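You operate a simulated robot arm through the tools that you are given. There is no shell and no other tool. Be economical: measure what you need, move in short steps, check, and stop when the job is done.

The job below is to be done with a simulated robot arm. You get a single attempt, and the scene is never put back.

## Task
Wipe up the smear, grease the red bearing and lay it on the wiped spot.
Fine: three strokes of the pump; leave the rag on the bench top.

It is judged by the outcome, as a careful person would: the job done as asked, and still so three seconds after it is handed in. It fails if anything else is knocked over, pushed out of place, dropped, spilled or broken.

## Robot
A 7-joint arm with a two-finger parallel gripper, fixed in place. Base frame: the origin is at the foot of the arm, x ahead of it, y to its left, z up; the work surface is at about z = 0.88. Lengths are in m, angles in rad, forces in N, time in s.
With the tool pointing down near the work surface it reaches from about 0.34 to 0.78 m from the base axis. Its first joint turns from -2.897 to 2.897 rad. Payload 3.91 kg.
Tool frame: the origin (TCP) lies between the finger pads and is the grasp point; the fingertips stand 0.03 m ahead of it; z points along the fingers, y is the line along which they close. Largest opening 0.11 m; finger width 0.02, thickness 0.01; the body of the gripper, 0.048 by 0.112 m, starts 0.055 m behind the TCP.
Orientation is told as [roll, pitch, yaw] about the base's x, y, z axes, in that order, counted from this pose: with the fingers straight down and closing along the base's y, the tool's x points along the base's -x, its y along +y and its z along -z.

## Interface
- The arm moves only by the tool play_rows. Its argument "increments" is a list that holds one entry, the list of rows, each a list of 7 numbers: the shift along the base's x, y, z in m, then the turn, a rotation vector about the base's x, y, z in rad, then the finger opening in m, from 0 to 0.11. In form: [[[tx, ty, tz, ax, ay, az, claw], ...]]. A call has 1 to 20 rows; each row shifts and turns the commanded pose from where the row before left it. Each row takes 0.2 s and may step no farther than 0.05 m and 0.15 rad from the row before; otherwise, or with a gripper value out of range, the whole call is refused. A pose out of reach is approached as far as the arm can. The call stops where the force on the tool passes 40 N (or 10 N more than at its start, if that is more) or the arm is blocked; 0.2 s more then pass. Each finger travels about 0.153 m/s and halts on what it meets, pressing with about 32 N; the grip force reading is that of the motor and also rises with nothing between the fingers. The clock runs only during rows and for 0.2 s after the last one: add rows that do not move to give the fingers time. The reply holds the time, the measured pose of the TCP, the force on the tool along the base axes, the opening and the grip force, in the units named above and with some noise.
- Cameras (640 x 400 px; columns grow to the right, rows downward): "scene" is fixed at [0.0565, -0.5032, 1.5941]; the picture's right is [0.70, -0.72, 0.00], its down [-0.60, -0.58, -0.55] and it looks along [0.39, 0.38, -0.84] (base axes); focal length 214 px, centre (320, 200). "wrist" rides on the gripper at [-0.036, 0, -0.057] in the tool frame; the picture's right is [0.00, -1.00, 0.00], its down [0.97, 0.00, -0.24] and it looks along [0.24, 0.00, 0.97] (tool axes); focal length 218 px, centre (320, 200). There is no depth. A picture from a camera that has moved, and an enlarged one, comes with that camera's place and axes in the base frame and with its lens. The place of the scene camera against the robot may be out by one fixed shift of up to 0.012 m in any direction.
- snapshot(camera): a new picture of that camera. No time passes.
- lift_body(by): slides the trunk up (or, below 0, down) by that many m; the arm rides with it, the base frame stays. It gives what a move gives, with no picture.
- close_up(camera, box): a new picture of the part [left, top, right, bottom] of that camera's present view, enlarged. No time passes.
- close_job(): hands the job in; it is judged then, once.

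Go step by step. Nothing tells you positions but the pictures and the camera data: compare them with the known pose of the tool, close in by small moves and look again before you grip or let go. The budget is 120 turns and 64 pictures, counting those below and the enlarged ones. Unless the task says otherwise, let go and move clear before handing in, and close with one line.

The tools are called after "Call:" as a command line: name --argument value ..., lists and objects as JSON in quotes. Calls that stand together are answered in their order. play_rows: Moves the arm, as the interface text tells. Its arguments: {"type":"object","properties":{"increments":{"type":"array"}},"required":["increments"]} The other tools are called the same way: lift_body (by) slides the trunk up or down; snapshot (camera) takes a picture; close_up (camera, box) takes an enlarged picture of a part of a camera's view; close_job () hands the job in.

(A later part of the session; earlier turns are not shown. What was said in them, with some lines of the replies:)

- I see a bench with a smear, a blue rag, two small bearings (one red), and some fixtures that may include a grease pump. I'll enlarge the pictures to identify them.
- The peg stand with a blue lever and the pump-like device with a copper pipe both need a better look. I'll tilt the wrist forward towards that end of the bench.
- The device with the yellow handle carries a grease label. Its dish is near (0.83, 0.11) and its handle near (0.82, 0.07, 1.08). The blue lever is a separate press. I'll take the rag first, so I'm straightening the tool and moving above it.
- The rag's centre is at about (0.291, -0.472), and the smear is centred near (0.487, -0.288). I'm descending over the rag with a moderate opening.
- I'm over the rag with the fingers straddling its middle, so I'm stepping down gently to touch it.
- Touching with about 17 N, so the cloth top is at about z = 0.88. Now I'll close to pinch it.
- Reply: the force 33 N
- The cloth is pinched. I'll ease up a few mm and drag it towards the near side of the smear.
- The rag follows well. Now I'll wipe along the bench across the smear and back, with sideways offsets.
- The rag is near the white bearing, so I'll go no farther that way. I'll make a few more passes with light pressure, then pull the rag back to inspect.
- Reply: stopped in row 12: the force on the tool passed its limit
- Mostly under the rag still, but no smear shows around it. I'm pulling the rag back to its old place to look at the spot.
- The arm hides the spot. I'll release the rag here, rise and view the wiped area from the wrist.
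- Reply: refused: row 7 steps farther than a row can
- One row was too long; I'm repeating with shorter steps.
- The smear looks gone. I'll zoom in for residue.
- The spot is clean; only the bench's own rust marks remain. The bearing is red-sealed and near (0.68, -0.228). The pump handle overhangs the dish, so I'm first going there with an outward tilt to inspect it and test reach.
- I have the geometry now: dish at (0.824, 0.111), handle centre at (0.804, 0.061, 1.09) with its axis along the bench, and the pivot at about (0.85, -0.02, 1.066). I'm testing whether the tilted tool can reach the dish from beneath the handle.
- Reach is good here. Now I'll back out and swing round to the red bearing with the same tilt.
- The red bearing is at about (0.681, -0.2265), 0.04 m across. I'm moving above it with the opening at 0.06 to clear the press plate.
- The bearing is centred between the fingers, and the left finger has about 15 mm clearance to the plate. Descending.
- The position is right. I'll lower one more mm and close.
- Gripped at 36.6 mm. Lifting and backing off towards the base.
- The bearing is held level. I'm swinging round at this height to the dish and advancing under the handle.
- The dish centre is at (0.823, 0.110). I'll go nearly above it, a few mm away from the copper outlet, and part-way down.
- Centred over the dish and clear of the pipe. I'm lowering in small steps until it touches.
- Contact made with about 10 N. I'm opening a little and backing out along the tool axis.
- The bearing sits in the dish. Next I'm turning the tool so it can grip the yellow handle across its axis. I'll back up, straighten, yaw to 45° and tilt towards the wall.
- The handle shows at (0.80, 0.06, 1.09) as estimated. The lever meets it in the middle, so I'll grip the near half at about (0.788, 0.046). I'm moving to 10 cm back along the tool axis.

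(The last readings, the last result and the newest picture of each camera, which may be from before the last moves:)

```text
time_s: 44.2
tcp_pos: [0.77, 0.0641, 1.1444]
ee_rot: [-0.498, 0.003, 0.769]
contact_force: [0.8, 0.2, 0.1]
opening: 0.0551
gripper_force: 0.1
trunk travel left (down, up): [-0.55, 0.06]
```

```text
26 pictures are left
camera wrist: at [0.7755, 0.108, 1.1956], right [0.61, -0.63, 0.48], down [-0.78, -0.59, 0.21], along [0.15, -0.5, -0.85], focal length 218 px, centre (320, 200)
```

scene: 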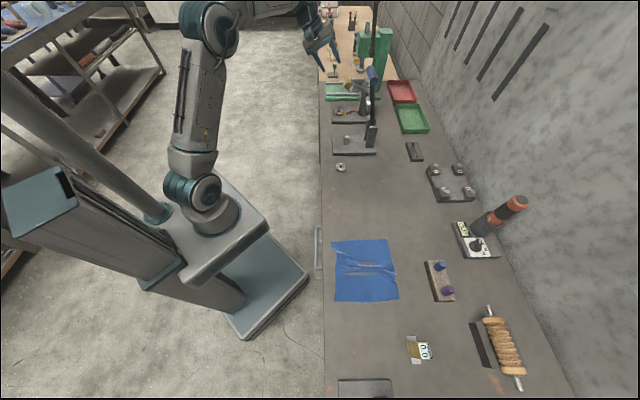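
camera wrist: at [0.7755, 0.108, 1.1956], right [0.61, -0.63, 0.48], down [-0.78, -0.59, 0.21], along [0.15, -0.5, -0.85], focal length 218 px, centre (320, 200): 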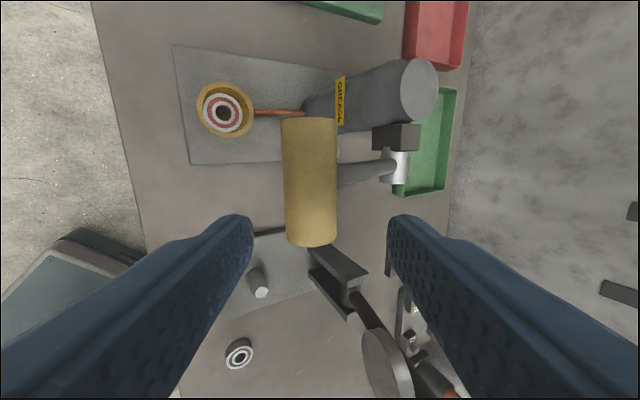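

The handle lies between the fingers with a 3–5 mm offset. I'll advance along the tool axis, correcting it on the way.

Call:
play_rows --increments '[[[0.006, -0.005, -0.018, 0, 0, 0, 0.055], [0.005, -0.005, -0.016, 0, 0, 0, 0.055], [0, 0, 0, 0, 0, 0, 0.055]]]'

Call:
snapshot --camera "wrist"

```text
time_s: 45.0
tcp_pos: [0.7801, 0.0556, 1.1105]
ee_rot: [-0.497, 0.002, 0.77]
contact_force: [0.1, 0.3, -0.3]
opening: 0.0548
gripper_force: 0.1
trunk travel left (down, up): [-0.55, 0.06]
```

```text
25 pictures are left
camera wrist: at [0.7855, 0.0992, 1.1623], right [0.61, -0.63, 0.48], down [-0.78, -0.59, 0.21], along [0.15, -0.5, -0.85], focal length 218 px, centre (320, 200)
```

wrist: 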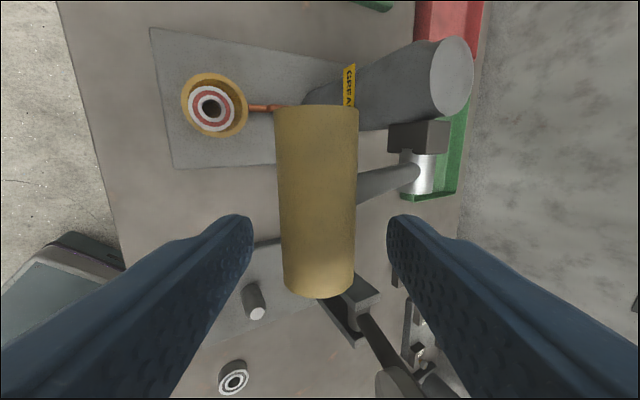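

Well centred. I'll shift about 7 mm further from the lever and advance the last 2 cm.

Call:
play_rows --increments '[[[-0.005, -0.005, 0, 0, 0, 0, 0.055], [0.0035, -0.0035, -0.009, 0, 0, 0, 0.055], [0.0035, -0.0035, -0.009, 0, 0, 0, 0.055], [0, 0, 0, 0, 0, 0, 0.055]]]'

Call:
snapshot --camera "wrist"

```text
time_s: 46.0
tcp_pos: [0.7817, 0.0428, 1.092]
ee_rot: [-0.498, 0.004, 0.77]
contact_force: [-0.4, 0.6, 0.2]
opening: 0.0551
gripper_force: 0.0
trunk travel left (down, up): [-0.55, 0.06]
```

```text
24 pictures are left
camera wrist: at [0.7874, 0.0859, 1.1434], right [0.61, -0.63, 0.48], down [-0.78, -0.59, 0.21], along [0.15, -0.5, -0.85], focal length 218 px, centre (320, 200)
```

wrist: 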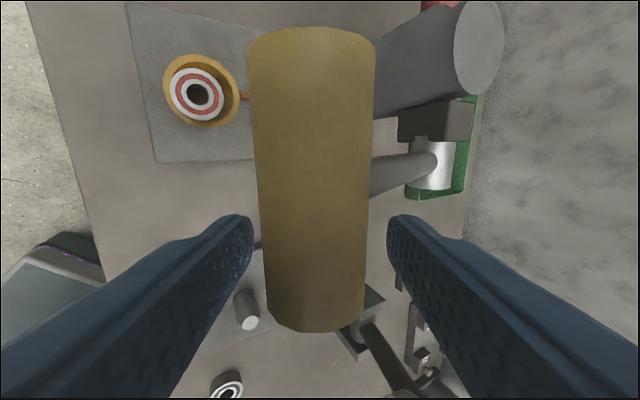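

The handle is between the pads. Closing on it.

Call:
play_rows --increments '[[[0, 0, 0, 0, 0, 0, 0.04], [0, 0, 0, 0, 0, 0, 0.025], [0, 0, 0, 0, 0, 0, 0.02], [0, 0, 0, 0, 0, 0, 0.02]]]'

Call:
snapshot --camera "wrist"

```text
time_s: 47.0
tcp_pos: [0.7807, 0.0429, 1.0909]
ee_rot: [-0.496, 0.005, 0.771]
contact_force: [-4.8, 0.4, -0.1]
opening: 0.0273
gripper_force: 32.6
trunk travel left (down, up): [-0.55, 0.06]
```

```text
23 pictures are left
camera wrist: at [0.7869, 0.0866, 1.1429], right [0.61, -0.63, 0.48], down [-0.78, -0.59, 0.22], along [0.15, -0.5, -0.85], focal length 218 px, centre (320, 200)
```

wrist: 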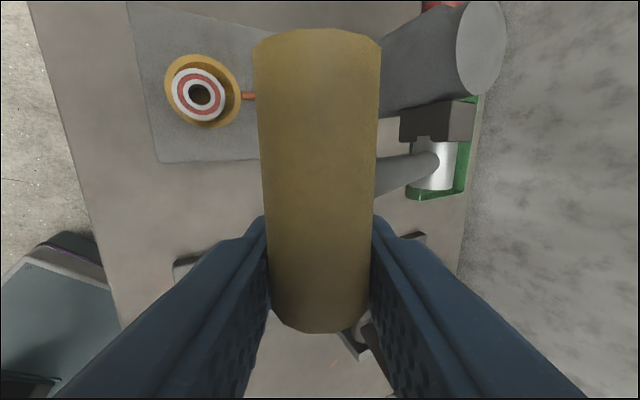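

Gripped. I'm starting stroke one gently downward to feel the lever.

Call:
play_rows --increments '[[[-0.001, 0.001, -0.01, 0, 0, 0, 0.02], [-0.001, 0.001, -0.01, 0, 0, 0, 0.02], [0, 0, -0.01, 0, 0, 0, 0.02]]]'

```text
time_s: 47.9
tcp_pos: [0.7778, 0.0461, 1.0626]
ee_rot: [-0.497, 0.002, 0.772]
contact_force: [-14.3, 4.9, 4.8]
opening: 0.0266
gripper_force: 32.1
trunk travel left (down, up): [-0.55, 0.06]
```

Call:
snapshot --camera "wrist"

Call:
close_up --camera "scene" --box '[310, 60, 438, 140]'

```text
22 pictures are left
camera wrist: at [0.7845, 0.0898, 1.1148], right [0.61, -0.63, 0.48], down [-0.78, -0.59, 0.21], along [0.15, -0.5, -0.85], focal length 218 px, centre (320, 200)
```

wrist: 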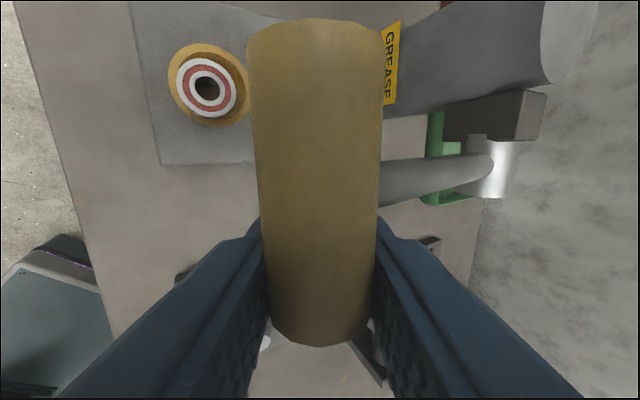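

```text
5.00 times, centred on (374, 100) of scene
camera zoom: at [0.0565, -0.5032, 1.5941], right [0.7, -0.72, 0.0], down [-0.6, -0.58, -0.55], along [0.39, 0.38, -0.84], focal length 1072 px, centre (50, 700)
```

zoom: 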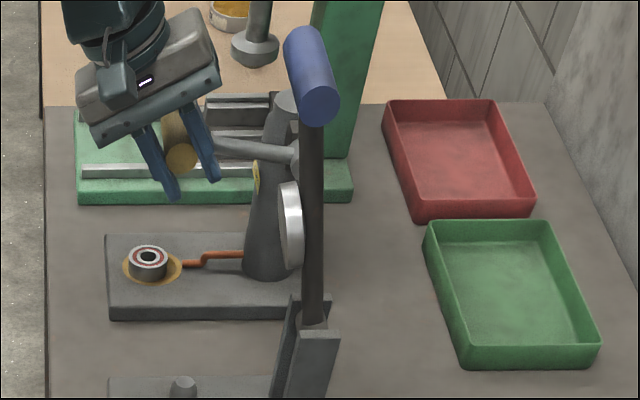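

The lever follows the grip. I'm continuing down with a little more outward drift to relieve the sideways force.

Call:
play_rows --increments '[[[-0.004, 0.002, -0.01, 0, 0, 0, 0.02], [-0.002, 0.001, -0.01, 0, 0, 0, 0.02], [-0.001, 0.001, -0.01, 0, 0, 0, 0.02]]]'

```text
time_s: 48.6
tcp_pos: [0.7747, 0.0463, 1.0318]
ee_rot: [-0.498, 0.003, 0.768]
contact_force: [12.4, -4.7, 6.7]
opening: 0.027
gripper_force: 32.0
trunk travel left (down, up): [-0.55, 0.06]
```

Call:
play_rows --increments '[[[0.003, -0.002, -0.01, 0, 0, 0, 0.02], [0.003, -0.002, -0.01, 0, 0, 0, 0.02], [0.003, -0.003, -0.01, 0, 0, 0, 0.02]]]'

```text
time_s: 49.5
tcp_pos: [0.7789, 0.0438, 1.0074]
ee_rot: [-0.501, -0.003, 0.773]
contact_force: [-11.4, -4.0, 24.7]
opening: 0.0275
gripper_force: 31.8
trunk travel left (down, up): [-0.55, 0.06]
```

Call:
play_rows --increments '[[[0.0, 0.0, -0.003, 0, 0, 0, 0.02], [0, 0, 0, 0, 0, 0, 0.02]]]'

Call:
close_up --camera "scene" --box '[310, 60, 438, 140]'

```text
time_s: 50.0
tcp_pos: [0.7815, 0.0421, 1.0039]
ee_rot: [-0.503, -0.002, 0.771]
contact_force: [3.7, 0.7, 30.1]
opening: 0.027
gripper_force: 32.3
trunk travel left (down, up): [-0.55, 0.06]
```

```text
5.00 times, centred on (374, 100) of scene
camera zoom: at [0.0565, -0.5032, 1.5941], right [0.7, -0.72, 0.0], down [-0.6, -0.58, -0.55], along [0.39, 0.38, -0.84], focal length 1072 px, centre (50, 700)
```

zoom: 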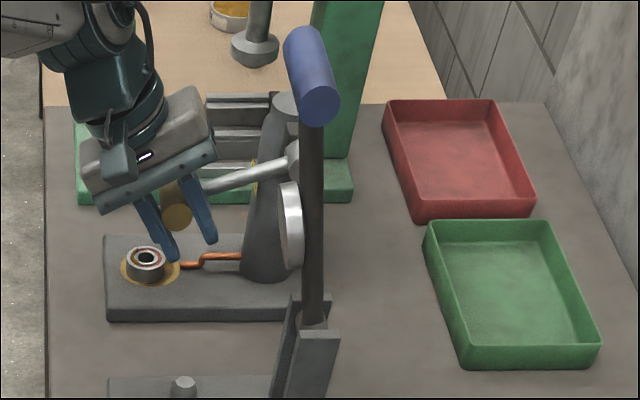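

The handle is at its lower stop, with about 30 N and 8.7 cm of travel. I'm now returning to the top along the arc.

Call:
play_rows --increments '[[[-0.0026, 0.0027, 0.0155, 0, 0, 0, 0.02], [-0.0028, 0.0029, 0.0155, 0, 0, 0, 0.02], [-0.0011, 0.0011, 0.0155, 0, 0, 0, 0.02], [0.0003, -0.0003, 0.0155, 0, 0, 0, 0.02], [0.0017, -0.0018, 0.0155, 0, 0, 0, 0.02], [0.0033, -0.0034, 0.0155, 0, 0, 0, 0.02], [0, 0, 0, 0, 0, 0, 0.02]]]'

Call:
close_up --camera "scene" --box '[310, 60, 438, 140]'

```text
time_s: 51.6
tcp_pos: [0.7815, 0.0457, 1.087]
ee_rot: [-0.493, 0.007, 0.774]
contact_force: [-2.2, 0.2, -0.5]
opening: 0.0272
gripper_force: 32.0
trunk travel left (down, up): [-0.55, 0.06]
```

```text
5.00 times, centred on (374, 100) of scene
camera zoom: at [0.0565, -0.5032, 1.5941], right [0.7, -0.72, 0.0], down [-0.6, -0.58, -0.55], along [0.39, 0.38, -0.84], focal length 1072 px, centre (50, 700)
```

zoom: 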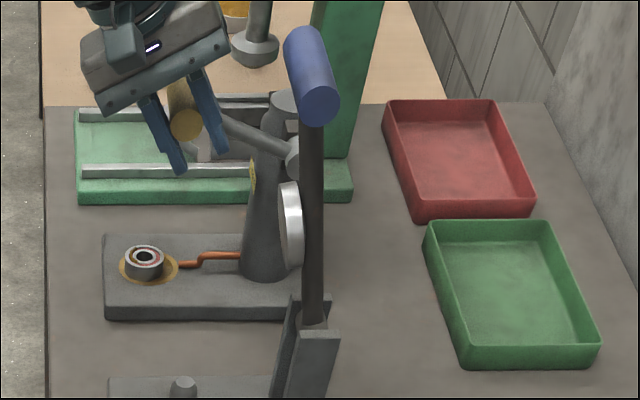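

The first stroke is done, but the pump base crept 2–3 mm, so I must keep sideways forces small. I'll check the top stop first, then follow the arc with force correction.

Call:
play_rows --increments '[[[0.0005, -0.0005, 0.004, 0, 0, 0, 0.02], [0, 0, 0, 0, 0, 0, 0.02]]]'

Call:
snapshot --camera "wrist"

```text
time_s: 52.2
tcp_pos: [0.7843, 0.0435, 1.0927]
ee_rot: [-0.495, 0.008, 0.772]
contact_force: [4.7, 1.5, -28.6]
opening: 0.0274
gripper_force: 31.7
trunk travel left (down, up): [-0.55, 0.06]
```

```text
18 pictures are left
camera wrist: at [0.791, 0.0866, 1.1438], right [0.62, -0.63, 0.47], down [-0.77, -0.59, 0.22], along [0.14, -0.5, -0.85], focal length 218 px, centre (320, 200)
```

wrist: 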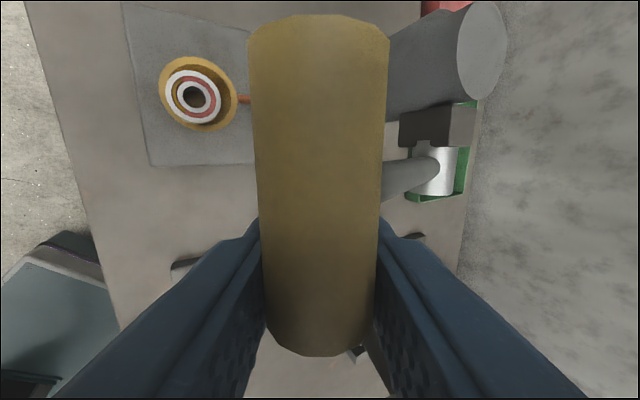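

The top stop is confirmed. I'm starting stroke two in short steps.

Call:
play_rows --increments '[[[-0.0005, 0.0005, -0.006, 0, 0, 0, 0.02], [-0.002, 0.002, -0.012, 0, 0, 0, 0.02]]]'

```text
time_s: 52.9
tcp_pos: [0.7786, 0.0439, 1.0825]
ee_rot: [-0.503, -0.003, 0.771]
contact_force: [-4.0, 0.3, 4.1]
opening: 0.027
gripper_force: 31.6
trunk travel left (down, up): [-0.55, 0.06]
```

Call:
play_rows --increments '[[[-0.002, 0.002, -0.01, 0, 0, 0, 0.02], [-0.001, 0.001, -0.01, 0, 0, 0, 0.02]]]'

```text
time_s: 53.5
tcp_pos: [0.7749, 0.0475, 1.0587]
ee_rot: [-0.499, 0.001, 0.772]
contact_force: [2.5, -0.5, 2.8]
opening: 0.0266
gripper_force: 32.0
trunk travel left (down, up): [-0.55, 0.06]
```

Low forces; continuing.

Call:
play_rows --increments '[[[0.0, 0.0, -0.01, 0, 0, 0, 0.02], [0.0005, -0.0005, -0.01, 0, 0, 0, 0.02]]]'

```text
time_s: 54.0
tcp_pos: [0.7744, 0.0497, 1.0385]
ee_rot: [-0.498, 0.001, 0.77]
contact_force: [-1.9, 2.8, 4.5]
opening: 0.0268
gripper_force: 32.6
trunk travel left (down, up): [-0.55, 0.06]
```

Call:
play_rows --increments '[[[0.0005, -0.0005, -0.01, 0, 0, 0, 0.02], [0.0015, -0.0015, -0.01, 0, 0, 0, 0.02]]]'

```text
time_s: 54.6
tcp_pos: [0.776, 0.0461, 1.0175]
ee_rot: [-0.495, 0.004, 0.77]
contact_force: [-9.1, 1.9, 3.0]
opening: 0.0273
gripper_force: 31.7
trunk travel left (down, up): [-0.55, 0.06]
```

Call:
play_rows --increments '[[[0.0, 0.0, -0.009, 0, 0, 0, 0.02], [0.001, -0.001, -0.007, 0, 0, 0, 0.02], [0, 0, 0, 0, 0, 0, 0.02]]]'

```text
time_s: 55.5
tcp_pos: [0.7785, 0.0424, 1.0027]
ee_rot: [-0.499, 0.001, 0.77]
contact_force: [0.9, 1.5, 4.1]
opening: 0.027
gripper_force: 32.2
trunk travel left (down, up): [-0.55, 0.06]
```

Call:
play_rows --increments '[[[0.0005, -0.0005, -0.005, 0, 0, 0, 0.02], [0, 0, 0, 0, 0, 0, 0.02]]]'

```text
time_s: 56.0
tcp_pos: [0.7799, 0.0428, 1.0001]
ee_rot: [-0.502, -0.002, 0.769]
contact_force: [6.0, -0.6, 16.4]
opening: 0.0267
gripper_force: 32.1
trunk travel left (down, up): [-0.55, 0.06]
```

The lower stop is reached (16 N). I'm returning up along the mirrored path.

Call:
play_rows --increments '[[[-0.001, 0.001, 0.009, 0, 0, 0, 0.02], [-0.001, 0.001, 0.012, 0, 0, 0, 0.02], [-0.0015, 0.0015, 0.011, 0, 0, 0, 0.02], [-0.0005, 0.0005, 0.011, 0, 0, 0, 0.02], [-0.0003, 0.0003, 0.011, 0, 0, 0, 0.02], [0.0005, -0.0005, 0.011, 0, 0, 0, 0.02], [0.0015, -0.0015, 0.011, 0, 0, 0, 0.02], [0.0015, -0.0015, 0.008, 0, 0, 0, 0.02]]]'

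```text
time_s: 57.9
tcp_pos: [0.7795, 0.0429, 1.0813]
ee_rot: [-0.496, 0.004, 0.77]
contact_force: [4.3, -11.8, -5.9]
opening: 0.0271
gripper_force: 31.4
trunk travel left (down, up): [-0.55, 0.06]
```

Call:
play_rows --increments '[[[0.0015, -0.0015, 0.005, 0, 0, 0, 0.02], [0.0008, -0.0008, 0.004, 0, 0, 0, 0.02], [0, 0, 0, 0, 0, 0, 0.02]]]'

```text
time_s: 58.6
tcp_pos: [0.7825, 0.0429, 1.0859]
ee_rot: [-0.493, 0.006, 0.771]
contact_force: [1.5, 2.4, -24.0]
opening: 0.0272
gripper_force: 32.3
trunk travel left (down, up): [-0.55, 0.06]
```

The top stop is reached again, so two strokes are complete. Now the third stroke down.

Call:
play_rows --increments '[[[-0.0005, 0.0005, -0.006, 0, 0, 0, 0.02], [-0.002, 0.002, -0.012, 0, 0, 0, 0.02], [-0.002, 0.002, -0.01, 0, 0, 0, 0.02], [-0.0015, 0.0015, -0.01, 0, 0, 0, 0.02], [0, 0, -0.01, 0, 0, 0, 0.02]]]'

```text
time_s: 59.9
tcp_pos: [0.7741, 0.0466, 1.0441]
ee_rot: [-0.498, 0.003, 0.77]
contact_force: [3.9, -5.2, 7.3]
opening: 0.0266
gripper_force: 32.2
trunk travel left (down, up): [-0.55, 0.06]
```

Call:
play_rows --increments '[[[0.0008, -0.0008, -0.01, 0, 0, 0, 0.02], [0.0008, -0.0008, -0.01, 0, 0, 0, 0.02], [0.001, -0.001, -0.009, 0, 0, 0, 0.02], [0.0012, -0.0012, -0.008, 0, 0, 0, 0.02], [0, 0, 0, 0, 0, 0, 0.02]]]'

```text
time_s: 61.0
tcp_pos: [0.7768, 0.0435, 1.0057]
ee_rot: [-0.498, 0.004, 0.769]
contact_force: [-0.5, -6.3, 5.9]
opening: 0.0273
gripper_force: 32.5
trunk travel left (down, up): [-0.55, 0.06]
```

Call:
play_rows --increments '[[[0.001, -0.001, -0.007, 0, 0, 0, 0.02], [0.0005, -0.0005, -0.004, 0, 0, 0, 0.02], [0, 0, 0, 0, 0, 0, 0.02]]]'

```text
time_s: 61.9
tcp_pos: [0.7794, 0.0425, 0.9986]
ee_rot: [-0.501, -0.001, 0.771]
contact_force: [4.1, -5.6, 23.7]
opening: 0.0267
gripper_force: 31.4
trunk travel left (down, up): [-0.55, 0.06]
```

The lower stop of stroke three is reached. Now returning to the top.

Call:
play_rows --increments '[[[-0.001, 0.001, 0.01, 0, 0, 0, 0.02], [-0.001, 0.001, 0.012, 0, 0, 0, 0.02], [-0.0015, 0.0015, 0.011, 0, 0, 0, 0.02], [-0.0005, 0.0005, 0.011, 0, 0, 0, 0.02], [0, 0, 0.011, 0, 0, 0, 0.02], [0.0008, -0.0008, 0.011, 0, 0, 0, 0.02], [0.002, -0.002, 0.011, 0, 0, 0, 0.02], [0.0025, -0.0025, 0.009, 0, 0, 0, 0.02], [0.0005, -0.0005, 0.003, 0, 0, 0, 0.02]]]'

```text
time_s: 63.9
tcp_pos: [0.781, 0.0429, 1.0815]
ee_rot: [-0.495, 0.005, 0.772]
contact_force: [-6.7, 0.3, -9.1]
opening: 0.027
gripper_force: 31.7
trunk travel left (down, up): [-0.55, 0.06]
```

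Call:
play_rows --increments '[[[0, 0, 0.003, 0, 0, 0, 0.02], [0, 0, 0, 0, 0, 0, 0.02]]]'

Call:
close_up --camera "scene" --box '[310, 60, 438, 140]'

```text
time_s: 64.5
tcp_pos: [0.7815, 0.0425, 1.0834]
ee_rot: [-0.495, 0.007, 0.771]
contact_force: [-3.1, 2.3, -20.0]
opening: 0.0271
gripper_force: 32.0
trunk travel left (down, up): [-0.55, 0.06]
```

```text
5.00 times, centred on (374, 100) of scene
camera zoom: at [0.0565, -0.5032, 1.5941], right [0.7, -0.72, 0.0], down [-0.6, -0.58, -0.55], along [0.39, 0.38, -0.84], focal length 1072 px, centre (50, 700)
```

zoom: 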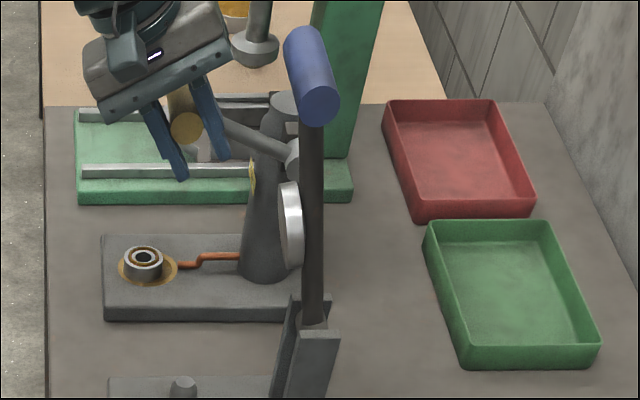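

Three strokes are done and the bearing ring now looks greased. I'm releasing the handle and backing off along the tool axis.

Call:
play_rows --increments '[[[0, 0, -0.003, 0, 0, 0, 0.03], [0, 0, 0, 0, 0, 0, 0.045], [0, 0, 0, 0, 0, 0, 0.055], [0, 0, 0, 0, 0, 0, 0.055], [-0.007, 0.007, 0.018, 0, 0, 0, 0.055], [-0.01, 0.01, 0.026, 0, 0, 0, 0.055], [-0.012, 0.012, 0.032, 0, 0, 0, 0.055], [-0.015, 0.01, 0.03, 0, 0, 0, 0.055]]]'

Call:
snapshot --camera "wrist"

```text
time_s: 66.2
tcp_pos: [0.7362, 0.0799, 1.1906]
ee_rot: [-0.497, 0.001, 0.772]
contact_force: [0.2, 0.1, -0.8]
opening: 0.0549
gripper_force: 0.1
trunk travel left (down, up): [-0.55, 0.06]
```

```text
16 pictures are left
camera wrist: at [0.7432, 0.123, 1.2422], right [0.61, -0.63, 0.48], down [-0.78, -0.59, 0.21], along [0.15, -0.5, -0.85], focal length 218 px, centre (320, 200)
```

wrist: 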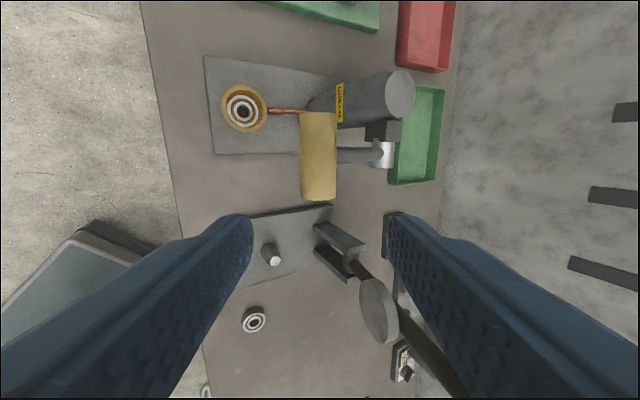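

The grease ring is visible. I'm reversing the orientation back to the outward tilt to fetch the bearing from the dish.

Call:
play_rows --increments '[[[-0.01, -0.002, 0.0025, 0.09, 0.086, 0, 0.055], [-0.01, -0.002, 0.0025, 0.09, 0.086, 0, 0.055], [-0.01, -0.002, 0.0025, 0.09, 0.086, 0, 0.055], [-0.01, -0.002, 0.0025, 0.09, 0.086, 0, 0.055], [-0.03, 0, 0, 0, 0, -0.1274, 0.055], [-0.03, 0, 0, 0, 0, -0.1274, 0.055], [-0.03, 0, 0, 0, 0, -0.1274, 0.055], [-0.03, 0, 0, 0, 0, -0.1274, 0.055], [-0.03, 0, 0, 0, 0, -0.1274, 0.055], [0, 0, -0.024, 0.0202, -0.1486, 0, 0.055], [0, 0, -0.024, 0.0202, -0.1486, 0, 0.055], [0, 0, -0.024, 0.0202, -0.1486, 0, 0.055], [0, 0, -0.024, 0.0202, -0.1486, 0, 0.055], [0, 0, -0.024, 0.0202, -0.1486, 0, 0.055], [0.03, 0.004, -0.025, 0, 0, 0, 0.055], [0.03, 0.004, -0.025, 0, 0, 0, 0.055], [0.03, 0.004, -0.025, 0, 0, 0, 0.055], [0.03, 0.004, -0.025, 0, 0, 0, 0.055], [0.03, 0.004, 0, 0, 0, 0, 0.055]]]'

Call:
snapshot --camera "wrist"

```text
time_s: 70.2
tcp_pos: [0.6985, 0.0935, 0.9794]
ee_rot: [0.003, -0.75, 0.133]
contact_force: [-0.3, -0.1, 1.1]
opening: 0.0553
gripper_force: 0.1
trunk travel left (down, up): [-0.55, 0.06]
```

```text
15 pictures are left
camera wrist: at [0.6856, 0.0903, 1.0462], right [0.13, -0.99, 0.0], down [-0.87, -0.12, -0.49], along [0.48, 0.07, -0.87], focal length 218 px, centre (320, 200)
```

wrist: 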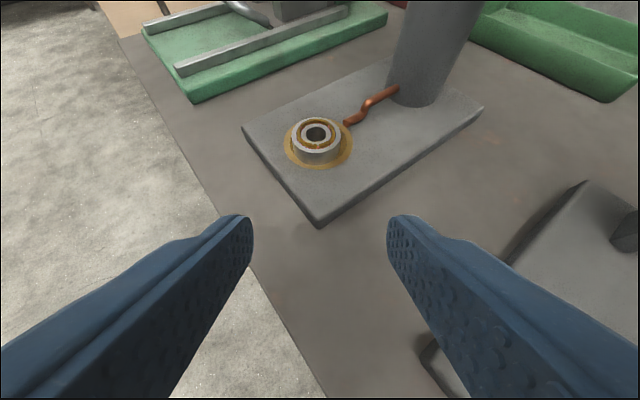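

The greased bearing is at about (0.816, 0.112). I'm moving over it under the handle.

Call:
play_rows --increments '[[[0.035, 0.0055, -0.007, 0, 0, 0, 0.055], [0.035, 0.0055, -0.007, 0, 0, 0, 0.055], [0.033, 0.0053, 0, 0, 0, 0, 0.055], [0, 0, -0.008, 0, 0, 0, 0.055], [0, 0, 0, 0, 0, 0, 0.055]]]'

Call:
snapshot --camera "wrist"

```text
time_s: 71.5
tcp_pos: [0.8018, 0.1075, 0.9577]
ee_rot: [0.001, -0.751, 0.133]
contact_force: [0.1, 0.4, -0.5]
opening: 0.0549
gripper_force: 0.1
trunk travel left (down, up): [-0.55, 0.06]
```

```text
14 pictures are left
camera wrist: at [0.7875, 0.1046, 1.0254], right [0.13, -0.99, 0.0], down [-0.87, -0.12, -0.49], along [0.48, 0.07, -0.87], focal length 218 px, centre (320, 200)
```

wrist: 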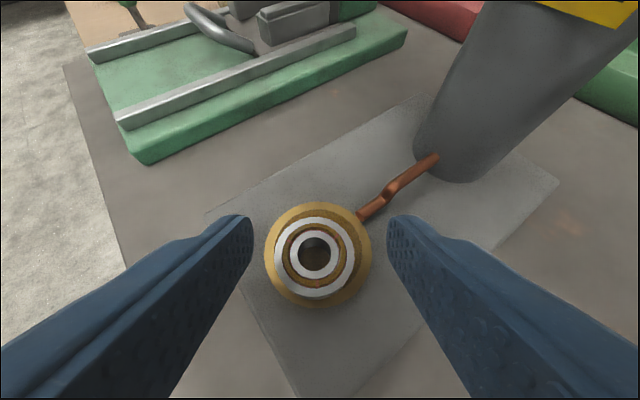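

The fingers straddle the bearing, with the pipe about 15 mm beyond the tips. Descending and closing.

Call:
play_rows --increments '[[[0, 0, -0.012, 0, 0, 0, 0.055], [0, 0, -0.008, 0, 0, 0, 0.055], [0, 0, -0.004, 0, 0, 0, 0.055], [0, 0, 0, 0, 0, 0, 0.045], [0, 0, 0, 0, 0, 0, 0.035], [0, 0, 0, 0, 0, 0, 0.03], [0, 0, 0, 0, 0, 0, 0.03]]]'

Call:
snapshot --camera "wrist"

```text
time_s: 73.0
tcp_pos: [0.8014, 0.1081, 0.9334]
ee_rot: [0.002, -0.751, 0.135]
contact_force: [-0.3, -0.1, -0.4]
opening: 0.0362
gripper_force: 31.8
trunk travel left (down, up): [-0.55, 0.06]
```

```text
13 pictures are left
camera wrist: at [0.7872, 0.1053, 1.0016], right [0.13, -0.99, 0.0], down [-0.87, -0.12, -0.49], along [0.48, 0.07, -0.87], focal length 218 px, centre (320, 200)
```

wrist: 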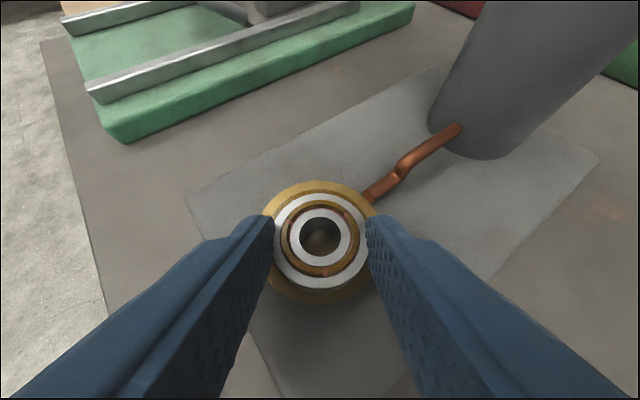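

Gripped at 36.2 mm. I'm lifting out, backing off and swinging round towards the wiped spot at (0.487, -0.289).

Call:
play_rows --increments '[[[-0.005, -0.0007, 0.012, 0, 0, 0, 0.03], [-0.02, -0.0027, 0.018, 0, 0, 0, 0.03], [-0.032, -0.0043, 0.015, 0, 0, 0, 0.03], [-0.033, -0.0044, 0.007, 0, 0, 0, 0.03], [-0.0379, -0.0051, 0, 0, 0, 0, 0.03], [-0.0379, -0.0051, 0, 0, 0, 0, 0.03], [-0.0379, -0.0051, 0, 0, 0, 0, 0.03], [-0.0379, -0.0051, 0, 0, 0, 0, 0.03], [0.004, -0.0418, 0, 0, 0, -0.0744, 0.03], [0.0009, -0.0421, 0, 0, 0, -0.0744, 0.03], [-0.0022, -0.042, 0, 0, 0, -0.0744, 0.03], [-0.0052, -0.0417, 0, 0, 0, -0.0744, 0.03], [-0.0084, -0.0412, 0, 0, 0, -0.0744, 0.03], [-0.0115, -0.0405, 0, 0, 0, -0.0744, 0.03], [-0.0144, -0.0395, 0, 0, 0, -0.0744, 0.03], [-0.0172, -0.0383, 0, 0, 0, -0.0744, 0.03], [-0.0202, -0.0369, 0, 0, 0, -0.0744, 0.03], [0, 0, 0, 0, 0, 0, 0.03]]]'

Call:
snapshot --camera "wrist"

Call:
snapshot --camera "scene"

```text
time_s: 76.8
tcp_pos: [0.485, -0.2886, 0.9842]
ee_rot: [0.001, -0.75, -0.536]
contact_force: [-0.1, 0.3, -0.9]
opening: 0.0363
gripper_force: 32.1
trunk travel left (down, up): [-0.55, 0.06]
```

```text
12 pictures are left
camera wrist: at [0.474, -0.2836, 1.0526], right [-0.51, -0.86, 0.0], down [-0.75, 0.45, -0.49], along [0.42, -0.25, -0.87], focal length 218 px, centre (320, 200)
```

wrist: 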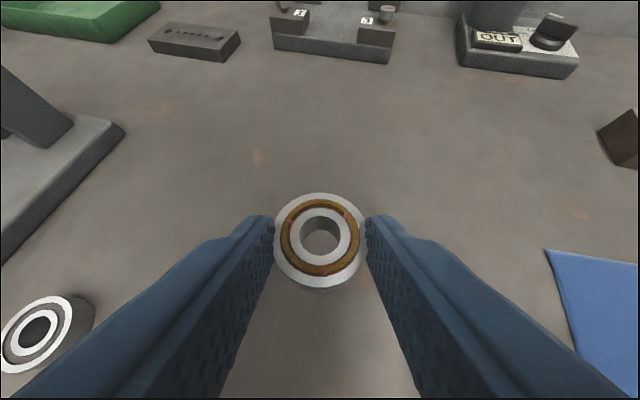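

```text
11 pictures are left
```

scene: 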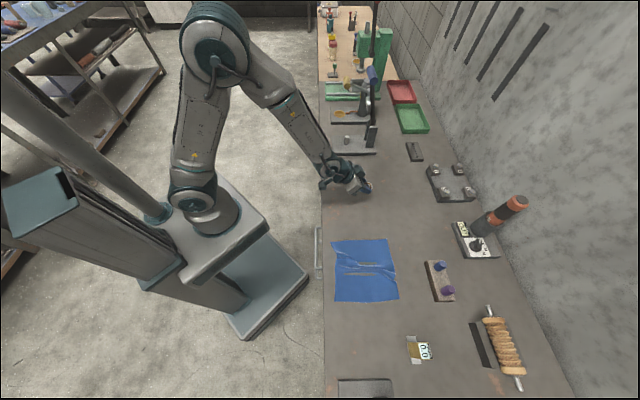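

The wiped spot is below and the rag stays clear. I'm lowering towards it.

Call:
play_rows --increments '[[[-0.0097, 0.0064, -0.02, 0, 0, 0, 0.03], [0, 0, -0.025, 0, 0, 0, 0.03], [0, 0, -0.015, 0, 0, 0, 0.03], [0, 0, -0.006, 0, 0, 0, 0.03], [0, 0, 0, 0, 0, 0, 0.03]]]'

```text
time_s: 78.0
tcp_pos: [0.477, -0.283, 0.9194]
ee_rot: [0.003, -0.75, -0.538]
contact_force: [-0.1, -0.1, -0.9]
opening: 0.0365
gripper_force: 31.6
trunk travel left (down, up): [-0.55, 0.06]
```

Call:
play_rows --increments '[[[0, 0, -0.003, 0, 0, 0, 0.03], [0, 0, -0.0015, 0, 0, 0, 0.03], [0, 0, 0, 0, 0, 0, 0.03]]]'

```text
time_s: 78.8
tcp_pos: [0.4773, -0.2828, 0.9143]
ee_rot: [0.002, -0.751, -0.537]
contact_force: [-1.1, 0.4, -1.0]
opening: 0.0361
gripper_force: 32.2
trunk travel left (down, up): [-0.55, 0.06]
```

Call:
play_rows --increments '[[[0, 0, -0.0015, 0, 0, 0, 0.03], [0, 0, 0, 0, 0, 0, 0.03]]]'

```text
time_s: 79.5
tcp_pos: [0.4763, -0.2827, 0.9138]
ee_rot: [0.001, -0.751, -0.536]
contact_force: [0.4, 0.7, 1.8]
opening: 0.0364
gripper_force: 32.0
trunk travel left (down, up): [-0.55, 0.06]
```

Call:
play_rows --increments '[[[0, 0, -0.001, 0, 0, 0, 0.03], [0, 0, 0, 0, 0, 0, 0.03]]]'

```text
time_s: 80.0
tcp_pos: [0.4756, -0.2829, 0.9128]
ee_rot: [0.0, -0.755, -0.535]
contact_force: [2.2, -0.7, 13.8]
opening: 0.0363
gripper_force: 31.8
trunk travel left (down, up): [-0.55, 0.06]
```

It is resting on the bench with about 14 N. Releasing and backing away along the tool axis.

Call:
play_rows --increments '[[[0, 0, 0.001, 0, 0, 0, 0.045], [0, 0, 0, 0, 0, 0, 0.06], [0, 0, 0, 0, 0, 0, 0.065], [-0.012, 0.007, 0.015, 0, 0, 0, 0.065], [-0.02, 0.012, 0.025, 0, 0, 0, 0.065], [-0.02, 0.012, 0.035, 0, 0, 0, 0.065], [-0.02, 0.012, 0.04, 0, 0, 0, 0.065], [-0.02, 0.012, 0.04, 0, 0, 0, 0.065]]]'

Call:
snapshot --camera "wrist"

Call:
snapshot --camera "scene"

```text
time_s: 81.8
tcp_pos: [0.3856, -0.2255, 1.0692]
ee_rot: [0.002, -0.75, -0.534]
contact_force: [1.0, 0.1, 0.3]
opening: 0.0651
gripper_force: 0.2
trunk travel left (down, up): [-0.55, 0.06]
```

```text
10 pictures are left
camera wrist: at [0.3743, -0.2213, 1.1377], right [-0.51, -0.86, 0.0], down [-0.75, 0.45, -0.49], along [0.42, -0.25, -0.87], focal length 218 px, centre (320, 200)
```

wrist: 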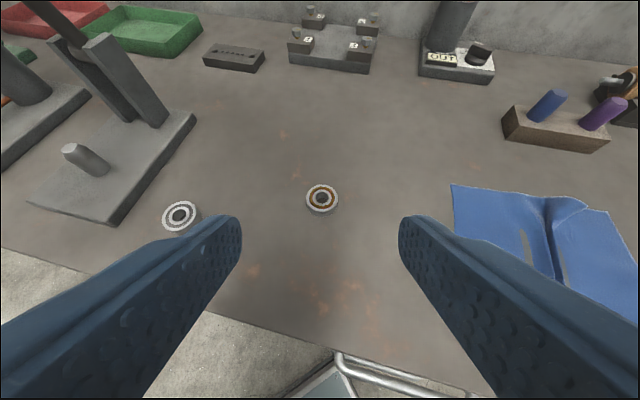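

```text
9 pictures are left
```

scene: 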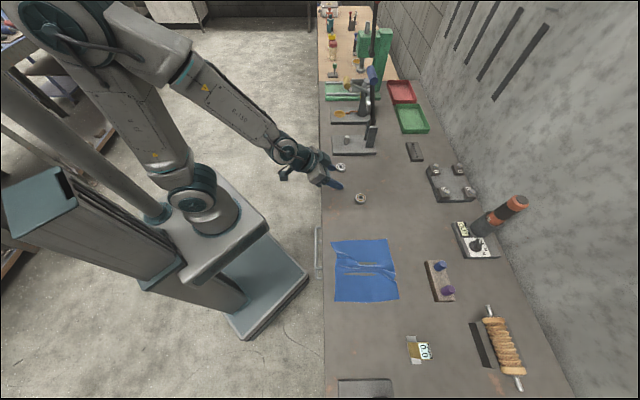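

The greased bearing lies on the wiped spot, the rag is on the bench top, the arm is clear and nothing has been knocked over. Handing in.

Call:
close_job

```text
The job is handed in.
```

I wiped up the smear, greased the red bearing with three full pump strokes, laid it on the wiped spot and left the rag on the bench top; the grease pump's base slid about 3 mm during the first stroke, and I left it there.
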